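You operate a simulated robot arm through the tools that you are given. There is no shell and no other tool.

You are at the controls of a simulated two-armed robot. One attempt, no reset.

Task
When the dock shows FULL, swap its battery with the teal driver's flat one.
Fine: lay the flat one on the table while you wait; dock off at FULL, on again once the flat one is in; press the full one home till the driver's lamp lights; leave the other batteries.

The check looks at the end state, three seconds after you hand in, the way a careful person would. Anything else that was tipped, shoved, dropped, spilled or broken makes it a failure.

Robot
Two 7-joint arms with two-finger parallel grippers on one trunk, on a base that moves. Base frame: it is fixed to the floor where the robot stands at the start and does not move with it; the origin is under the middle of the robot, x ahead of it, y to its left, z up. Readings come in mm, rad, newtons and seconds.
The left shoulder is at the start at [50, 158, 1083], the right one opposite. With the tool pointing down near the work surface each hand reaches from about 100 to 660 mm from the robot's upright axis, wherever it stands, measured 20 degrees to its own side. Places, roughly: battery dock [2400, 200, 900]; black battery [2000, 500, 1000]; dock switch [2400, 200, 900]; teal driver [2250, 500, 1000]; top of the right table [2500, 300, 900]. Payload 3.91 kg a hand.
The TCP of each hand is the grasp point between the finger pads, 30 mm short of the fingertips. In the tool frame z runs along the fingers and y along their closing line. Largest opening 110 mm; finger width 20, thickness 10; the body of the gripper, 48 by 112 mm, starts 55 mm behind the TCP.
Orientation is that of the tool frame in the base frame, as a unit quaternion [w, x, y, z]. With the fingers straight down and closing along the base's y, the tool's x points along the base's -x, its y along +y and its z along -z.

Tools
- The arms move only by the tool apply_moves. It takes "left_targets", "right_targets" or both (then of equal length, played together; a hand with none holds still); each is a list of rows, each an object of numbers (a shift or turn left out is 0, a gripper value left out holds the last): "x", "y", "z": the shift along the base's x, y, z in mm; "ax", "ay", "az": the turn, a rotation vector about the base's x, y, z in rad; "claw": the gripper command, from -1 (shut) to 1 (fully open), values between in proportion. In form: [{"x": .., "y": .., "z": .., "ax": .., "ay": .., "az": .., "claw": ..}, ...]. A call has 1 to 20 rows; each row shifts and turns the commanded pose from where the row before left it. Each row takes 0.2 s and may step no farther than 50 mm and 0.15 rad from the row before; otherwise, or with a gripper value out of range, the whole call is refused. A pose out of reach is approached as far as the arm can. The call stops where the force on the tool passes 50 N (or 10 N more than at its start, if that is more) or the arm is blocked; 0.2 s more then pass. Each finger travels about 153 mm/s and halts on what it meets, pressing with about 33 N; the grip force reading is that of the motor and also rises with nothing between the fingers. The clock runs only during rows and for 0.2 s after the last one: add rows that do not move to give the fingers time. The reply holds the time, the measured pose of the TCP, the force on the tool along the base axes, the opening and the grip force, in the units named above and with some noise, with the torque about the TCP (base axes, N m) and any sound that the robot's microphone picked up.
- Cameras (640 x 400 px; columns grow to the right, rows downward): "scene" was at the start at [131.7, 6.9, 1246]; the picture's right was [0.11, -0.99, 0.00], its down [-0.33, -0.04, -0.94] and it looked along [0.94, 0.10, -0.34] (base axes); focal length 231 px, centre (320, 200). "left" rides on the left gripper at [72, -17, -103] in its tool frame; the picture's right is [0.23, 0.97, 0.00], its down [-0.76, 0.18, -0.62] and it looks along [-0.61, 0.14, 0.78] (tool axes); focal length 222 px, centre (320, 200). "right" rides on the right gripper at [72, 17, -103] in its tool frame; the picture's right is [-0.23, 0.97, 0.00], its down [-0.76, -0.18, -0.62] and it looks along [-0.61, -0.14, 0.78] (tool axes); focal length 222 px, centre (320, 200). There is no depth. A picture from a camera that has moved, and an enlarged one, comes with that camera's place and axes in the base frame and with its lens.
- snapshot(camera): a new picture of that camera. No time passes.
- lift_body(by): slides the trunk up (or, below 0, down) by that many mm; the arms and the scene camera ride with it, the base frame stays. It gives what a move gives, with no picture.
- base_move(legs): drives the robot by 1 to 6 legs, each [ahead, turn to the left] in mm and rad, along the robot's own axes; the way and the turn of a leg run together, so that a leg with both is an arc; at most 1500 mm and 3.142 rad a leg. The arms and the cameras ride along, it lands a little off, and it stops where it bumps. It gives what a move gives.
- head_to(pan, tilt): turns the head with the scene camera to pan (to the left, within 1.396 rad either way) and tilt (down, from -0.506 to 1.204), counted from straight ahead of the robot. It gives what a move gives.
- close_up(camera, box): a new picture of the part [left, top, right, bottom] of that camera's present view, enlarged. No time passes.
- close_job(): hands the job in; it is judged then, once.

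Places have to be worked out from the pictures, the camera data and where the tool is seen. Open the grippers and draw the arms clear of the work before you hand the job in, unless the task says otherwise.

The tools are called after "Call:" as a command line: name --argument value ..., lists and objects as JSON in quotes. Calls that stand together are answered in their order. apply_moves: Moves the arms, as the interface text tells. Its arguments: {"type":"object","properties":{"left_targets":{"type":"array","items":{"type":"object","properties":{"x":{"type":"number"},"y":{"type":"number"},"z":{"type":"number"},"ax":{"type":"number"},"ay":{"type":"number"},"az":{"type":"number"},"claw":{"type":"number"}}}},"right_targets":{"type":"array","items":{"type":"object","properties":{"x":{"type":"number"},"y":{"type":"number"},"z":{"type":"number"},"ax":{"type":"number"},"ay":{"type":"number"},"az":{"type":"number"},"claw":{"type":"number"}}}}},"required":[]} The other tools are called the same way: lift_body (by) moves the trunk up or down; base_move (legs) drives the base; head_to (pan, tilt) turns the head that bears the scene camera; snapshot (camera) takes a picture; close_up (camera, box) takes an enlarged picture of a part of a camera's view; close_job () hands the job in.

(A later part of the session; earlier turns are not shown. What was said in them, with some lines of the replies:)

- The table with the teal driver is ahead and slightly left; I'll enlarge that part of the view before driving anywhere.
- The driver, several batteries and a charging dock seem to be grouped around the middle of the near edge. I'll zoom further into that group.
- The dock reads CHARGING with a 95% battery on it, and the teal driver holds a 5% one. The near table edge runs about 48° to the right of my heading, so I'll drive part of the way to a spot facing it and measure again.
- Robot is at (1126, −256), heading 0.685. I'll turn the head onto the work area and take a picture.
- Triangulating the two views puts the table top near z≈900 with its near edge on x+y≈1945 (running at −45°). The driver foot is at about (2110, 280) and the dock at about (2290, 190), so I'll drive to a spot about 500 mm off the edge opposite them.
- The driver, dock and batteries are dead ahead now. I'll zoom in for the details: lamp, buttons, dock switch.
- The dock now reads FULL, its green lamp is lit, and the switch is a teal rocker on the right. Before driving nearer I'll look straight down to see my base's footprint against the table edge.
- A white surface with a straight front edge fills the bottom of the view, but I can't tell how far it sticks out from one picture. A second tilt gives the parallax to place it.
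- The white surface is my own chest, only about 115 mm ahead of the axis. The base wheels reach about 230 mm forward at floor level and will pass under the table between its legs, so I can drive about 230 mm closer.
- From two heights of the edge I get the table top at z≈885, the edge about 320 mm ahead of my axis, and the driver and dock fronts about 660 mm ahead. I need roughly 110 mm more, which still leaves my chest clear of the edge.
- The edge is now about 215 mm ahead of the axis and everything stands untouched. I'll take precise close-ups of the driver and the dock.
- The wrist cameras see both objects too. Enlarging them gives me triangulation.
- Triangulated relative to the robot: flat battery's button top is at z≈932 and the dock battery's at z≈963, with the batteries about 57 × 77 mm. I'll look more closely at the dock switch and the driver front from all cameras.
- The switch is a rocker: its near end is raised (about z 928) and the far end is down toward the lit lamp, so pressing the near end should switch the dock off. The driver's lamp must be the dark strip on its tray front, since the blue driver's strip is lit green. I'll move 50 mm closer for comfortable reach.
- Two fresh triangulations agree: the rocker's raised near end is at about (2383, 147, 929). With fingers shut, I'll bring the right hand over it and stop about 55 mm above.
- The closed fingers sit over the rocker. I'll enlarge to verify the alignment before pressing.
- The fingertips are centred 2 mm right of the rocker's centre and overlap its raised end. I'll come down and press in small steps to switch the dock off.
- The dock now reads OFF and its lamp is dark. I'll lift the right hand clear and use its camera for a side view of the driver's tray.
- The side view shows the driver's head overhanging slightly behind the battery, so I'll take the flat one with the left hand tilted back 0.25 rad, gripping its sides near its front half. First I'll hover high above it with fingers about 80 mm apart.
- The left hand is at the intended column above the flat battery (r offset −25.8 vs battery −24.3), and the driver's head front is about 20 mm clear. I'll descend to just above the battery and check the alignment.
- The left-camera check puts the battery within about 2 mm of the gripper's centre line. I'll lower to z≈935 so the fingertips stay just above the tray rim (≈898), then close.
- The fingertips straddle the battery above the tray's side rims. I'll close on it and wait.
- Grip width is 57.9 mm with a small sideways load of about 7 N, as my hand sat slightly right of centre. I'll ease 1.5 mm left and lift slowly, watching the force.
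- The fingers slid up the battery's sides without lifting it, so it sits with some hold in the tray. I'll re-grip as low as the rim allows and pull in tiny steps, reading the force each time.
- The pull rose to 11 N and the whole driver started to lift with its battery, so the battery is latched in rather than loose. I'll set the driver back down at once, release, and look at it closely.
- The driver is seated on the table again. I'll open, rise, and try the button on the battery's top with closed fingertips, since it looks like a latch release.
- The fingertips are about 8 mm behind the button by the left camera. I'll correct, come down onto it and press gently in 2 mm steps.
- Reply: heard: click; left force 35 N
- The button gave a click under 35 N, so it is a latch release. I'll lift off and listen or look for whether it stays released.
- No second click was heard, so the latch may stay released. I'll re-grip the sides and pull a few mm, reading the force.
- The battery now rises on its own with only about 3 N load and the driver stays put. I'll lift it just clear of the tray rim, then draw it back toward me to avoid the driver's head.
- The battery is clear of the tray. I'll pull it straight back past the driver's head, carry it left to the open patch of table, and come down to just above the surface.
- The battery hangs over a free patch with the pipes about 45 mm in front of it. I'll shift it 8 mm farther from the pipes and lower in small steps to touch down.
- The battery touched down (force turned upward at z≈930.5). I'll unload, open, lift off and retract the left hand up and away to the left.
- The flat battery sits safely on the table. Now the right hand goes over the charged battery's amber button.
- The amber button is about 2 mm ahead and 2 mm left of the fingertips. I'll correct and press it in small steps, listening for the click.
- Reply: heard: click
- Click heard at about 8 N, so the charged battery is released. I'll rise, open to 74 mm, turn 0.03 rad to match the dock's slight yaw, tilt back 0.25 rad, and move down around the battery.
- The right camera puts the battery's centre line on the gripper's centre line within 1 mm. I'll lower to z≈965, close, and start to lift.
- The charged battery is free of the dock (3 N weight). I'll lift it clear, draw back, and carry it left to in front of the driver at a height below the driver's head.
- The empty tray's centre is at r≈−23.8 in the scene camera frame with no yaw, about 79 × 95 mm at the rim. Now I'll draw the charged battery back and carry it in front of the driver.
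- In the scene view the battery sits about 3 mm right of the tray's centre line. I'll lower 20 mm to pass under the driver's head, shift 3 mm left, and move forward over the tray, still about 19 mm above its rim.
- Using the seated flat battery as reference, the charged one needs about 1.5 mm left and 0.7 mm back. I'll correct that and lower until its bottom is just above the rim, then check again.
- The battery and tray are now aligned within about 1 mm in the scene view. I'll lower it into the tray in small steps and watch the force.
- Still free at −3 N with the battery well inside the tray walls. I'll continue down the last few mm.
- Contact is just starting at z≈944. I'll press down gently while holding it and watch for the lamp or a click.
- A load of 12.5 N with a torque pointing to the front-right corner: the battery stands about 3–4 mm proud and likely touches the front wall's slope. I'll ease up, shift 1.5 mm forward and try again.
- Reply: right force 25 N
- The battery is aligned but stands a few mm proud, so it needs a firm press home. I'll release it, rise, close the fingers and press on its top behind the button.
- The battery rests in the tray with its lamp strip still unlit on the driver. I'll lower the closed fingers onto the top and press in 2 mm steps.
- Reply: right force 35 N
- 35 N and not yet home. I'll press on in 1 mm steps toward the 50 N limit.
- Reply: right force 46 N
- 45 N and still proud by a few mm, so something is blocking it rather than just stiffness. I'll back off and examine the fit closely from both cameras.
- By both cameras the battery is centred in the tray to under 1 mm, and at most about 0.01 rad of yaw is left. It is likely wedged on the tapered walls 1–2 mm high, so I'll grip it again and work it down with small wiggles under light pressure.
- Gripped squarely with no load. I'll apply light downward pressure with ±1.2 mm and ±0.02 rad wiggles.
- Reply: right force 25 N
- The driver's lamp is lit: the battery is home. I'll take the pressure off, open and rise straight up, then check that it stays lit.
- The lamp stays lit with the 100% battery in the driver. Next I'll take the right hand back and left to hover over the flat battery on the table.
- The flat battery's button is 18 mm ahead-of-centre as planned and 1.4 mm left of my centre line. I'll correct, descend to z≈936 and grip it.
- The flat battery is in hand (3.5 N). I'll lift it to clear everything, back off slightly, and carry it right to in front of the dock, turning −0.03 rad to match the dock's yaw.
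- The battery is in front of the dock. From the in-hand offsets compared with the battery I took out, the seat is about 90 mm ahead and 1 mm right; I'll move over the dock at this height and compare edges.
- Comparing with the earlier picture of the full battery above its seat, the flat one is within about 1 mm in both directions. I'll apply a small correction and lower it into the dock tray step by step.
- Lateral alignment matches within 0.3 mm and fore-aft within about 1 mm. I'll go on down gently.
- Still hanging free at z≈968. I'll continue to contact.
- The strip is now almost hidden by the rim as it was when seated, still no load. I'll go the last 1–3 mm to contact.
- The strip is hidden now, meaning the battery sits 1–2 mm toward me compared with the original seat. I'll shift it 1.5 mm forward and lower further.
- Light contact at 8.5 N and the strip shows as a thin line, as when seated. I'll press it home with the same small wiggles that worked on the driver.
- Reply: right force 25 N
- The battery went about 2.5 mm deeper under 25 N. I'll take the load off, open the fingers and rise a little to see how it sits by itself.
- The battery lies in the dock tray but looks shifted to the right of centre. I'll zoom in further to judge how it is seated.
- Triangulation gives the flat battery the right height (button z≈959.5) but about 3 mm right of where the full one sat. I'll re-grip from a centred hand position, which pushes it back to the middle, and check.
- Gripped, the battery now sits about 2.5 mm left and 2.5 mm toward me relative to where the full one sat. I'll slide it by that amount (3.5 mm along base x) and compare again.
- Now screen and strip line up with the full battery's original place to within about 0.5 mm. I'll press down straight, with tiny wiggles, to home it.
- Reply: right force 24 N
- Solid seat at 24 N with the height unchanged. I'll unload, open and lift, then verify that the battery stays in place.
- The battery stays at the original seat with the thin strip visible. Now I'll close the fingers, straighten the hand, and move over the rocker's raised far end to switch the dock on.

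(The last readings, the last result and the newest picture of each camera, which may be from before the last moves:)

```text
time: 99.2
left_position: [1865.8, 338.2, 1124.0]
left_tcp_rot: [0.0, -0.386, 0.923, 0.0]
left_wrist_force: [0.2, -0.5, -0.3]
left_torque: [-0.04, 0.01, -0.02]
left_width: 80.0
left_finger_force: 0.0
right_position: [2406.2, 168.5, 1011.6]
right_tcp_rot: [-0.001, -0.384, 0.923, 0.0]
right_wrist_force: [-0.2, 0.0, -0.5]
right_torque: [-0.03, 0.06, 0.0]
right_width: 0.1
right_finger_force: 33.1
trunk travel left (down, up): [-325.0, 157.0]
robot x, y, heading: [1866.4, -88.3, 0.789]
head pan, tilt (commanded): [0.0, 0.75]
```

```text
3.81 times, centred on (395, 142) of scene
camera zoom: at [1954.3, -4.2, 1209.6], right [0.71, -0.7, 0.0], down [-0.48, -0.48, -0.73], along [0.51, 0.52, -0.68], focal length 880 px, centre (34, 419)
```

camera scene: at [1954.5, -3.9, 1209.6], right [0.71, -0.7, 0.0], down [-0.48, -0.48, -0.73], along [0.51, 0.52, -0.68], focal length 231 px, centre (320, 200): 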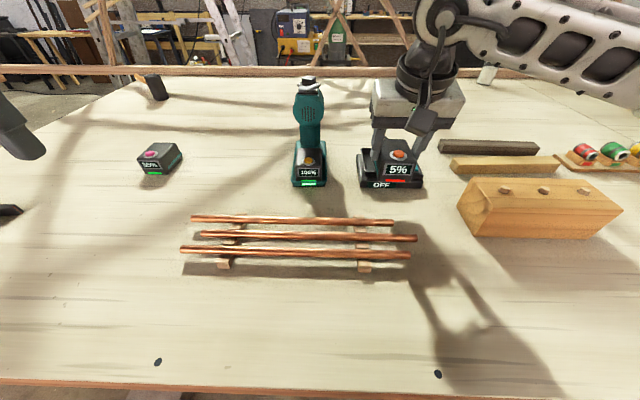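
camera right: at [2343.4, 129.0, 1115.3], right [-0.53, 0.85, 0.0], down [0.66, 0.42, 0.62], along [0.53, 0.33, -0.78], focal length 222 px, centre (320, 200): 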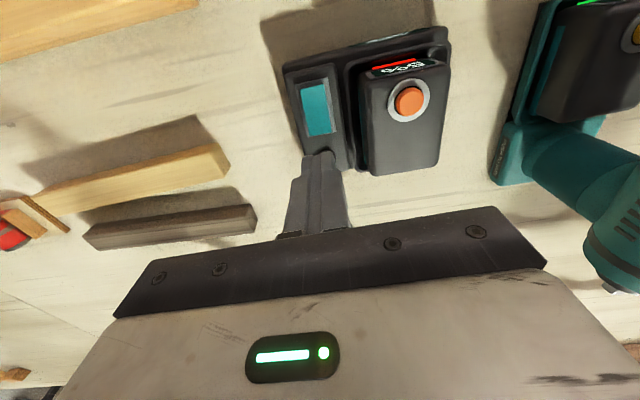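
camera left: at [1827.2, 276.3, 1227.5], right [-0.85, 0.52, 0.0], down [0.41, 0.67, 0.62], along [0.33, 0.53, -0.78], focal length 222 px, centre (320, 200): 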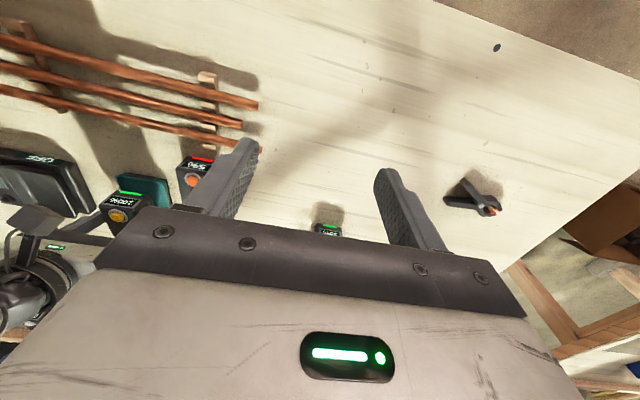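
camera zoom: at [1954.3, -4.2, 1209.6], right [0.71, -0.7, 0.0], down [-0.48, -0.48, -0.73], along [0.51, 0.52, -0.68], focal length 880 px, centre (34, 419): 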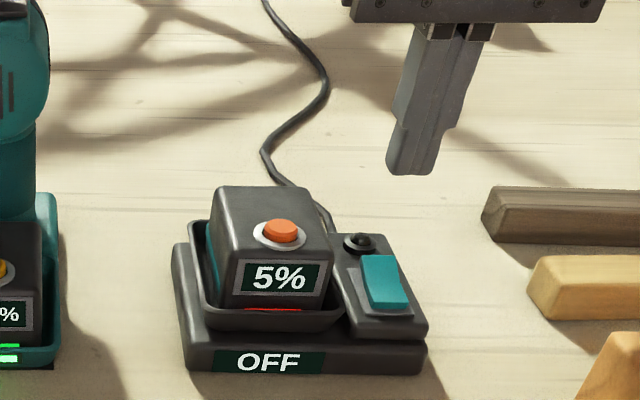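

The fingertips are over the rocker's raised far end; I'll shift 3 mm back to stay clear of the lamp, then press down in small steps.

Call:
apply_moves --right_targets '[{"x": -2.8, "y": -1.4, "z": -20}, {"z": -25}, {"z": -3}, {"z": -3}, {"z": -3}, {"z": -3}, {"z": -3}, {"z": -3}]'

Call:
close_up --camera "scene" --box '[345, 100, 445, 195]'

Call:
close_up --camera "right" --box '[260, 40, 440, 190]'

```text
time: 101.0
left_position: [1866.2, 337.6, 1123.9]
left_tcp_rot: [0.0, -0.384, 0.923, 0.0]
left_wrist_force: [-0.2, -0.5, 1.3]
left_torque: [-0.02, -0.01, 0.01]
left_width: 79.8
left_finger_force: 0.0
right_position: [2404.6, 167.1, 952.8]
right_tcp_rot: [0.003, -0.385, 0.923, 0.002]
right_wrist_force: [3.8, -0.8, 16.8]
right_torque: [-0.15, 0.0, 0.22]
right_width: 0.0
right_finger_force: 32.8
trunk travel left (down, up): [-325.0, 157.0]
robot x, y, heading: [1868.4, -87.7, 0.792]
head pan, tilt (commanded): [0.0, 0.75]
```

```text
4.21 times, centred on (395, 148) of scene
camera zoom: at [1953.4, -5.0, 1210.1], right [0.71, -0.7, 0.0], down [-0.48, -0.48, -0.73], along [0.52, 0.52, -0.68], focal length 972 px, centre (4, 421)
```

zoom: 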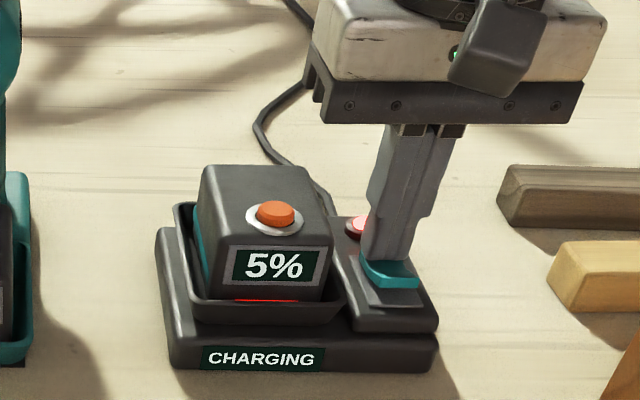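

```text
2.67 times, centred on (350, 115) of right
camera zoom: at [2340.2, 127.0, 1055.5], right [-0.53, 0.85, 0.0], down [0.66, 0.41, 0.63], along [0.53, 0.34, -0.78], focal length 592 px, centre (240, 427)
```

zoom: 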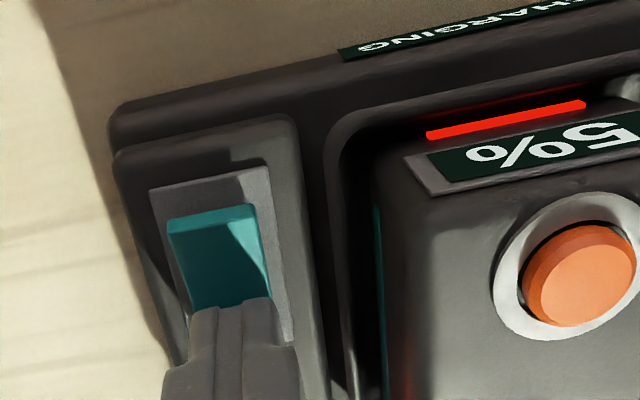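

The dock shows CHARGING with the 5% battery and its lamp is lit again. I'll raise the right hand, draw back both arms with open grippers, and inspect everything.

Call:
apply_moves --right_targets '[{"z": 30}, {"z": 40}, {"z": 45}, {"z": 45}, {"x": -34, "y": -20}, {"x": -34, "y": -20}, {"x": -34, "y": -20}, {"x": -34, "y": -20}, {"x": -34, "y": -20}, {"claw": 1}, {}, {}, {}]'

Call:
apply_moves --left_targets '[{"claw": 1}, {"z": 20}, {}]'

Call:
snapshot --camera "scene"

Call:
close_up --camera "scene" --box '[270, 110, 430, 210]'

```text
time: 103.8
left_position: [1866.2, 338.1, 1124.7]
left_tcp_rot: [0.0, -0.385, 0.923, 0.0]
left_wrist_force: [-0.7, -0.3, -0.3]
left_torque: [-0.03, -0.01, 0.01]
left_width: 80.0
left_finger_force: 0.1
right_position: [2232.8, 68.8, 1108.4]
right_tcp_rot: [-0.001, -0.384, 0.923, 0.001]
right_wrist_force: [0.1, 0.2, 0.7]
right_torque: [0.06, 0.02, -0.01]
right_width: 110.0
right_finger_force: 0.0
trunk travel left (down, up): [-325.0, 157.0]
robot x, y, heading: [1870.3, -89.6, 0.792]
head pan, tilt (commanded): [0.0, 0.75]
```

```text
time: 104.6
left_position: [1866.9, 339.4, 1143.8]
left_tcp_rot: [0.0, -0.385, 0.923, 0.0]
left_wrist_force: [0.1, 0.0, 0.1]
left_torque: [-0.03, 0.01, 0.01]
left_width: 110.1
left_finger_force: 0.1
right_position: [2233.2, 68.7, 1108.9]
right_tcp_rot: [0.0, -0.385, 0.923, 0.0]
right_wrist_force: [0.2, -0.6, 0.3]
right_torque: [0.01, -0.03, -0.03]
right_width: 110.0
right_finger_force: 0.0
trunk travel left (down, up): [-325.0, 157.0]
robot x, y, heading: [1870.1, -87.3, 0.792]
head pan, tilt (commanded): [0.0, 0.75]
```

```text
taken
camera scene: at [1954.3, -4.1, 1209.6], right [0.71, -0.7, 0.0], down [-0.48, -0.48, -0.73], along [0.51, 0.52, -0.68], focal length 231 px, centre (320, 200)
```

scene: 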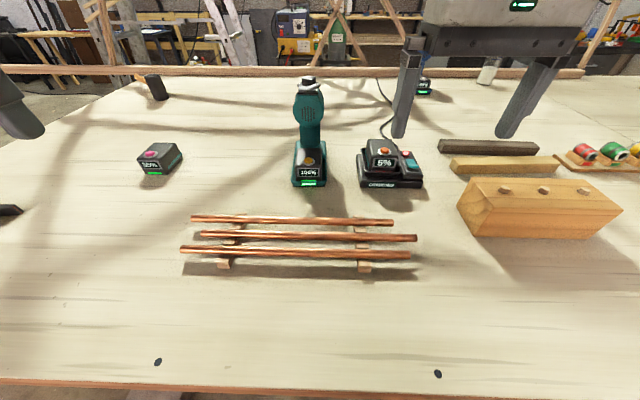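

```text
4.00 times, centred on (350, 160) of scene
camera zoom: at [1954.3, -4.1, 1209.6], right [0.71, -0.7, 0.0], down [-0.48, -0.48, -0.73], along [0.51, 0.52, -0.68], focal length 924 px, centre (200, 360)
```

zoom: 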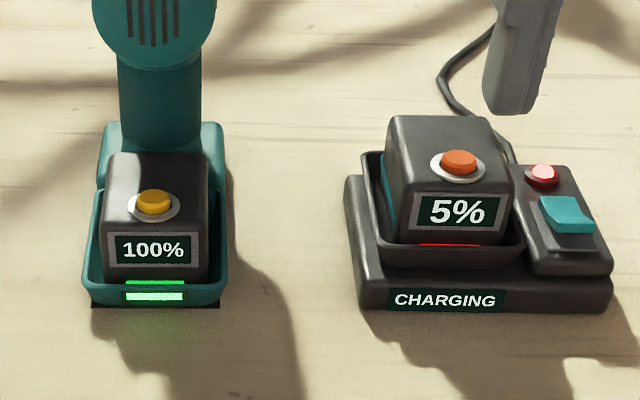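

The driver holds the 100% battery with its lamp lit. The dock reads CHARGING with the 5% battery in and the switch on. The other batteries, pipes and wood are where they were, and both grippers are open and clear, so I hand the job in.

Call:
close_job

```text
The job is handed in.
```

The swap is done and handed in. The teal driver now holds the full battery (100%) with its lamp lit. The flat one (5%) is in the dock, which is switched on and shows CHARGING.

- **Dock switching:** the dock already read FULL when I got to the table. I switched it off before taking anything out, and back on once the flat battery was in.
- **Battery latches:** each battery has a release button on top. Before I knew that, my first pulls on the flat battery raised the driver's front edge several mm off the table, and closing the gripper nudged the driver about 2–3 mm to the right. I set it back down at once, and it stayed upright.
- **Seating:** both batteries needed small wiggles under about 25 N to settle in their trays. In the dock I also re-centred the flat one. It sits within about 1 mm of where the full one was, but I heard no click there and did not check that it latched.
- **Other items:** I did not touch the other two batteries, the pipes or the wood, and they are where they were. Both grippers are open and clear of the table items.
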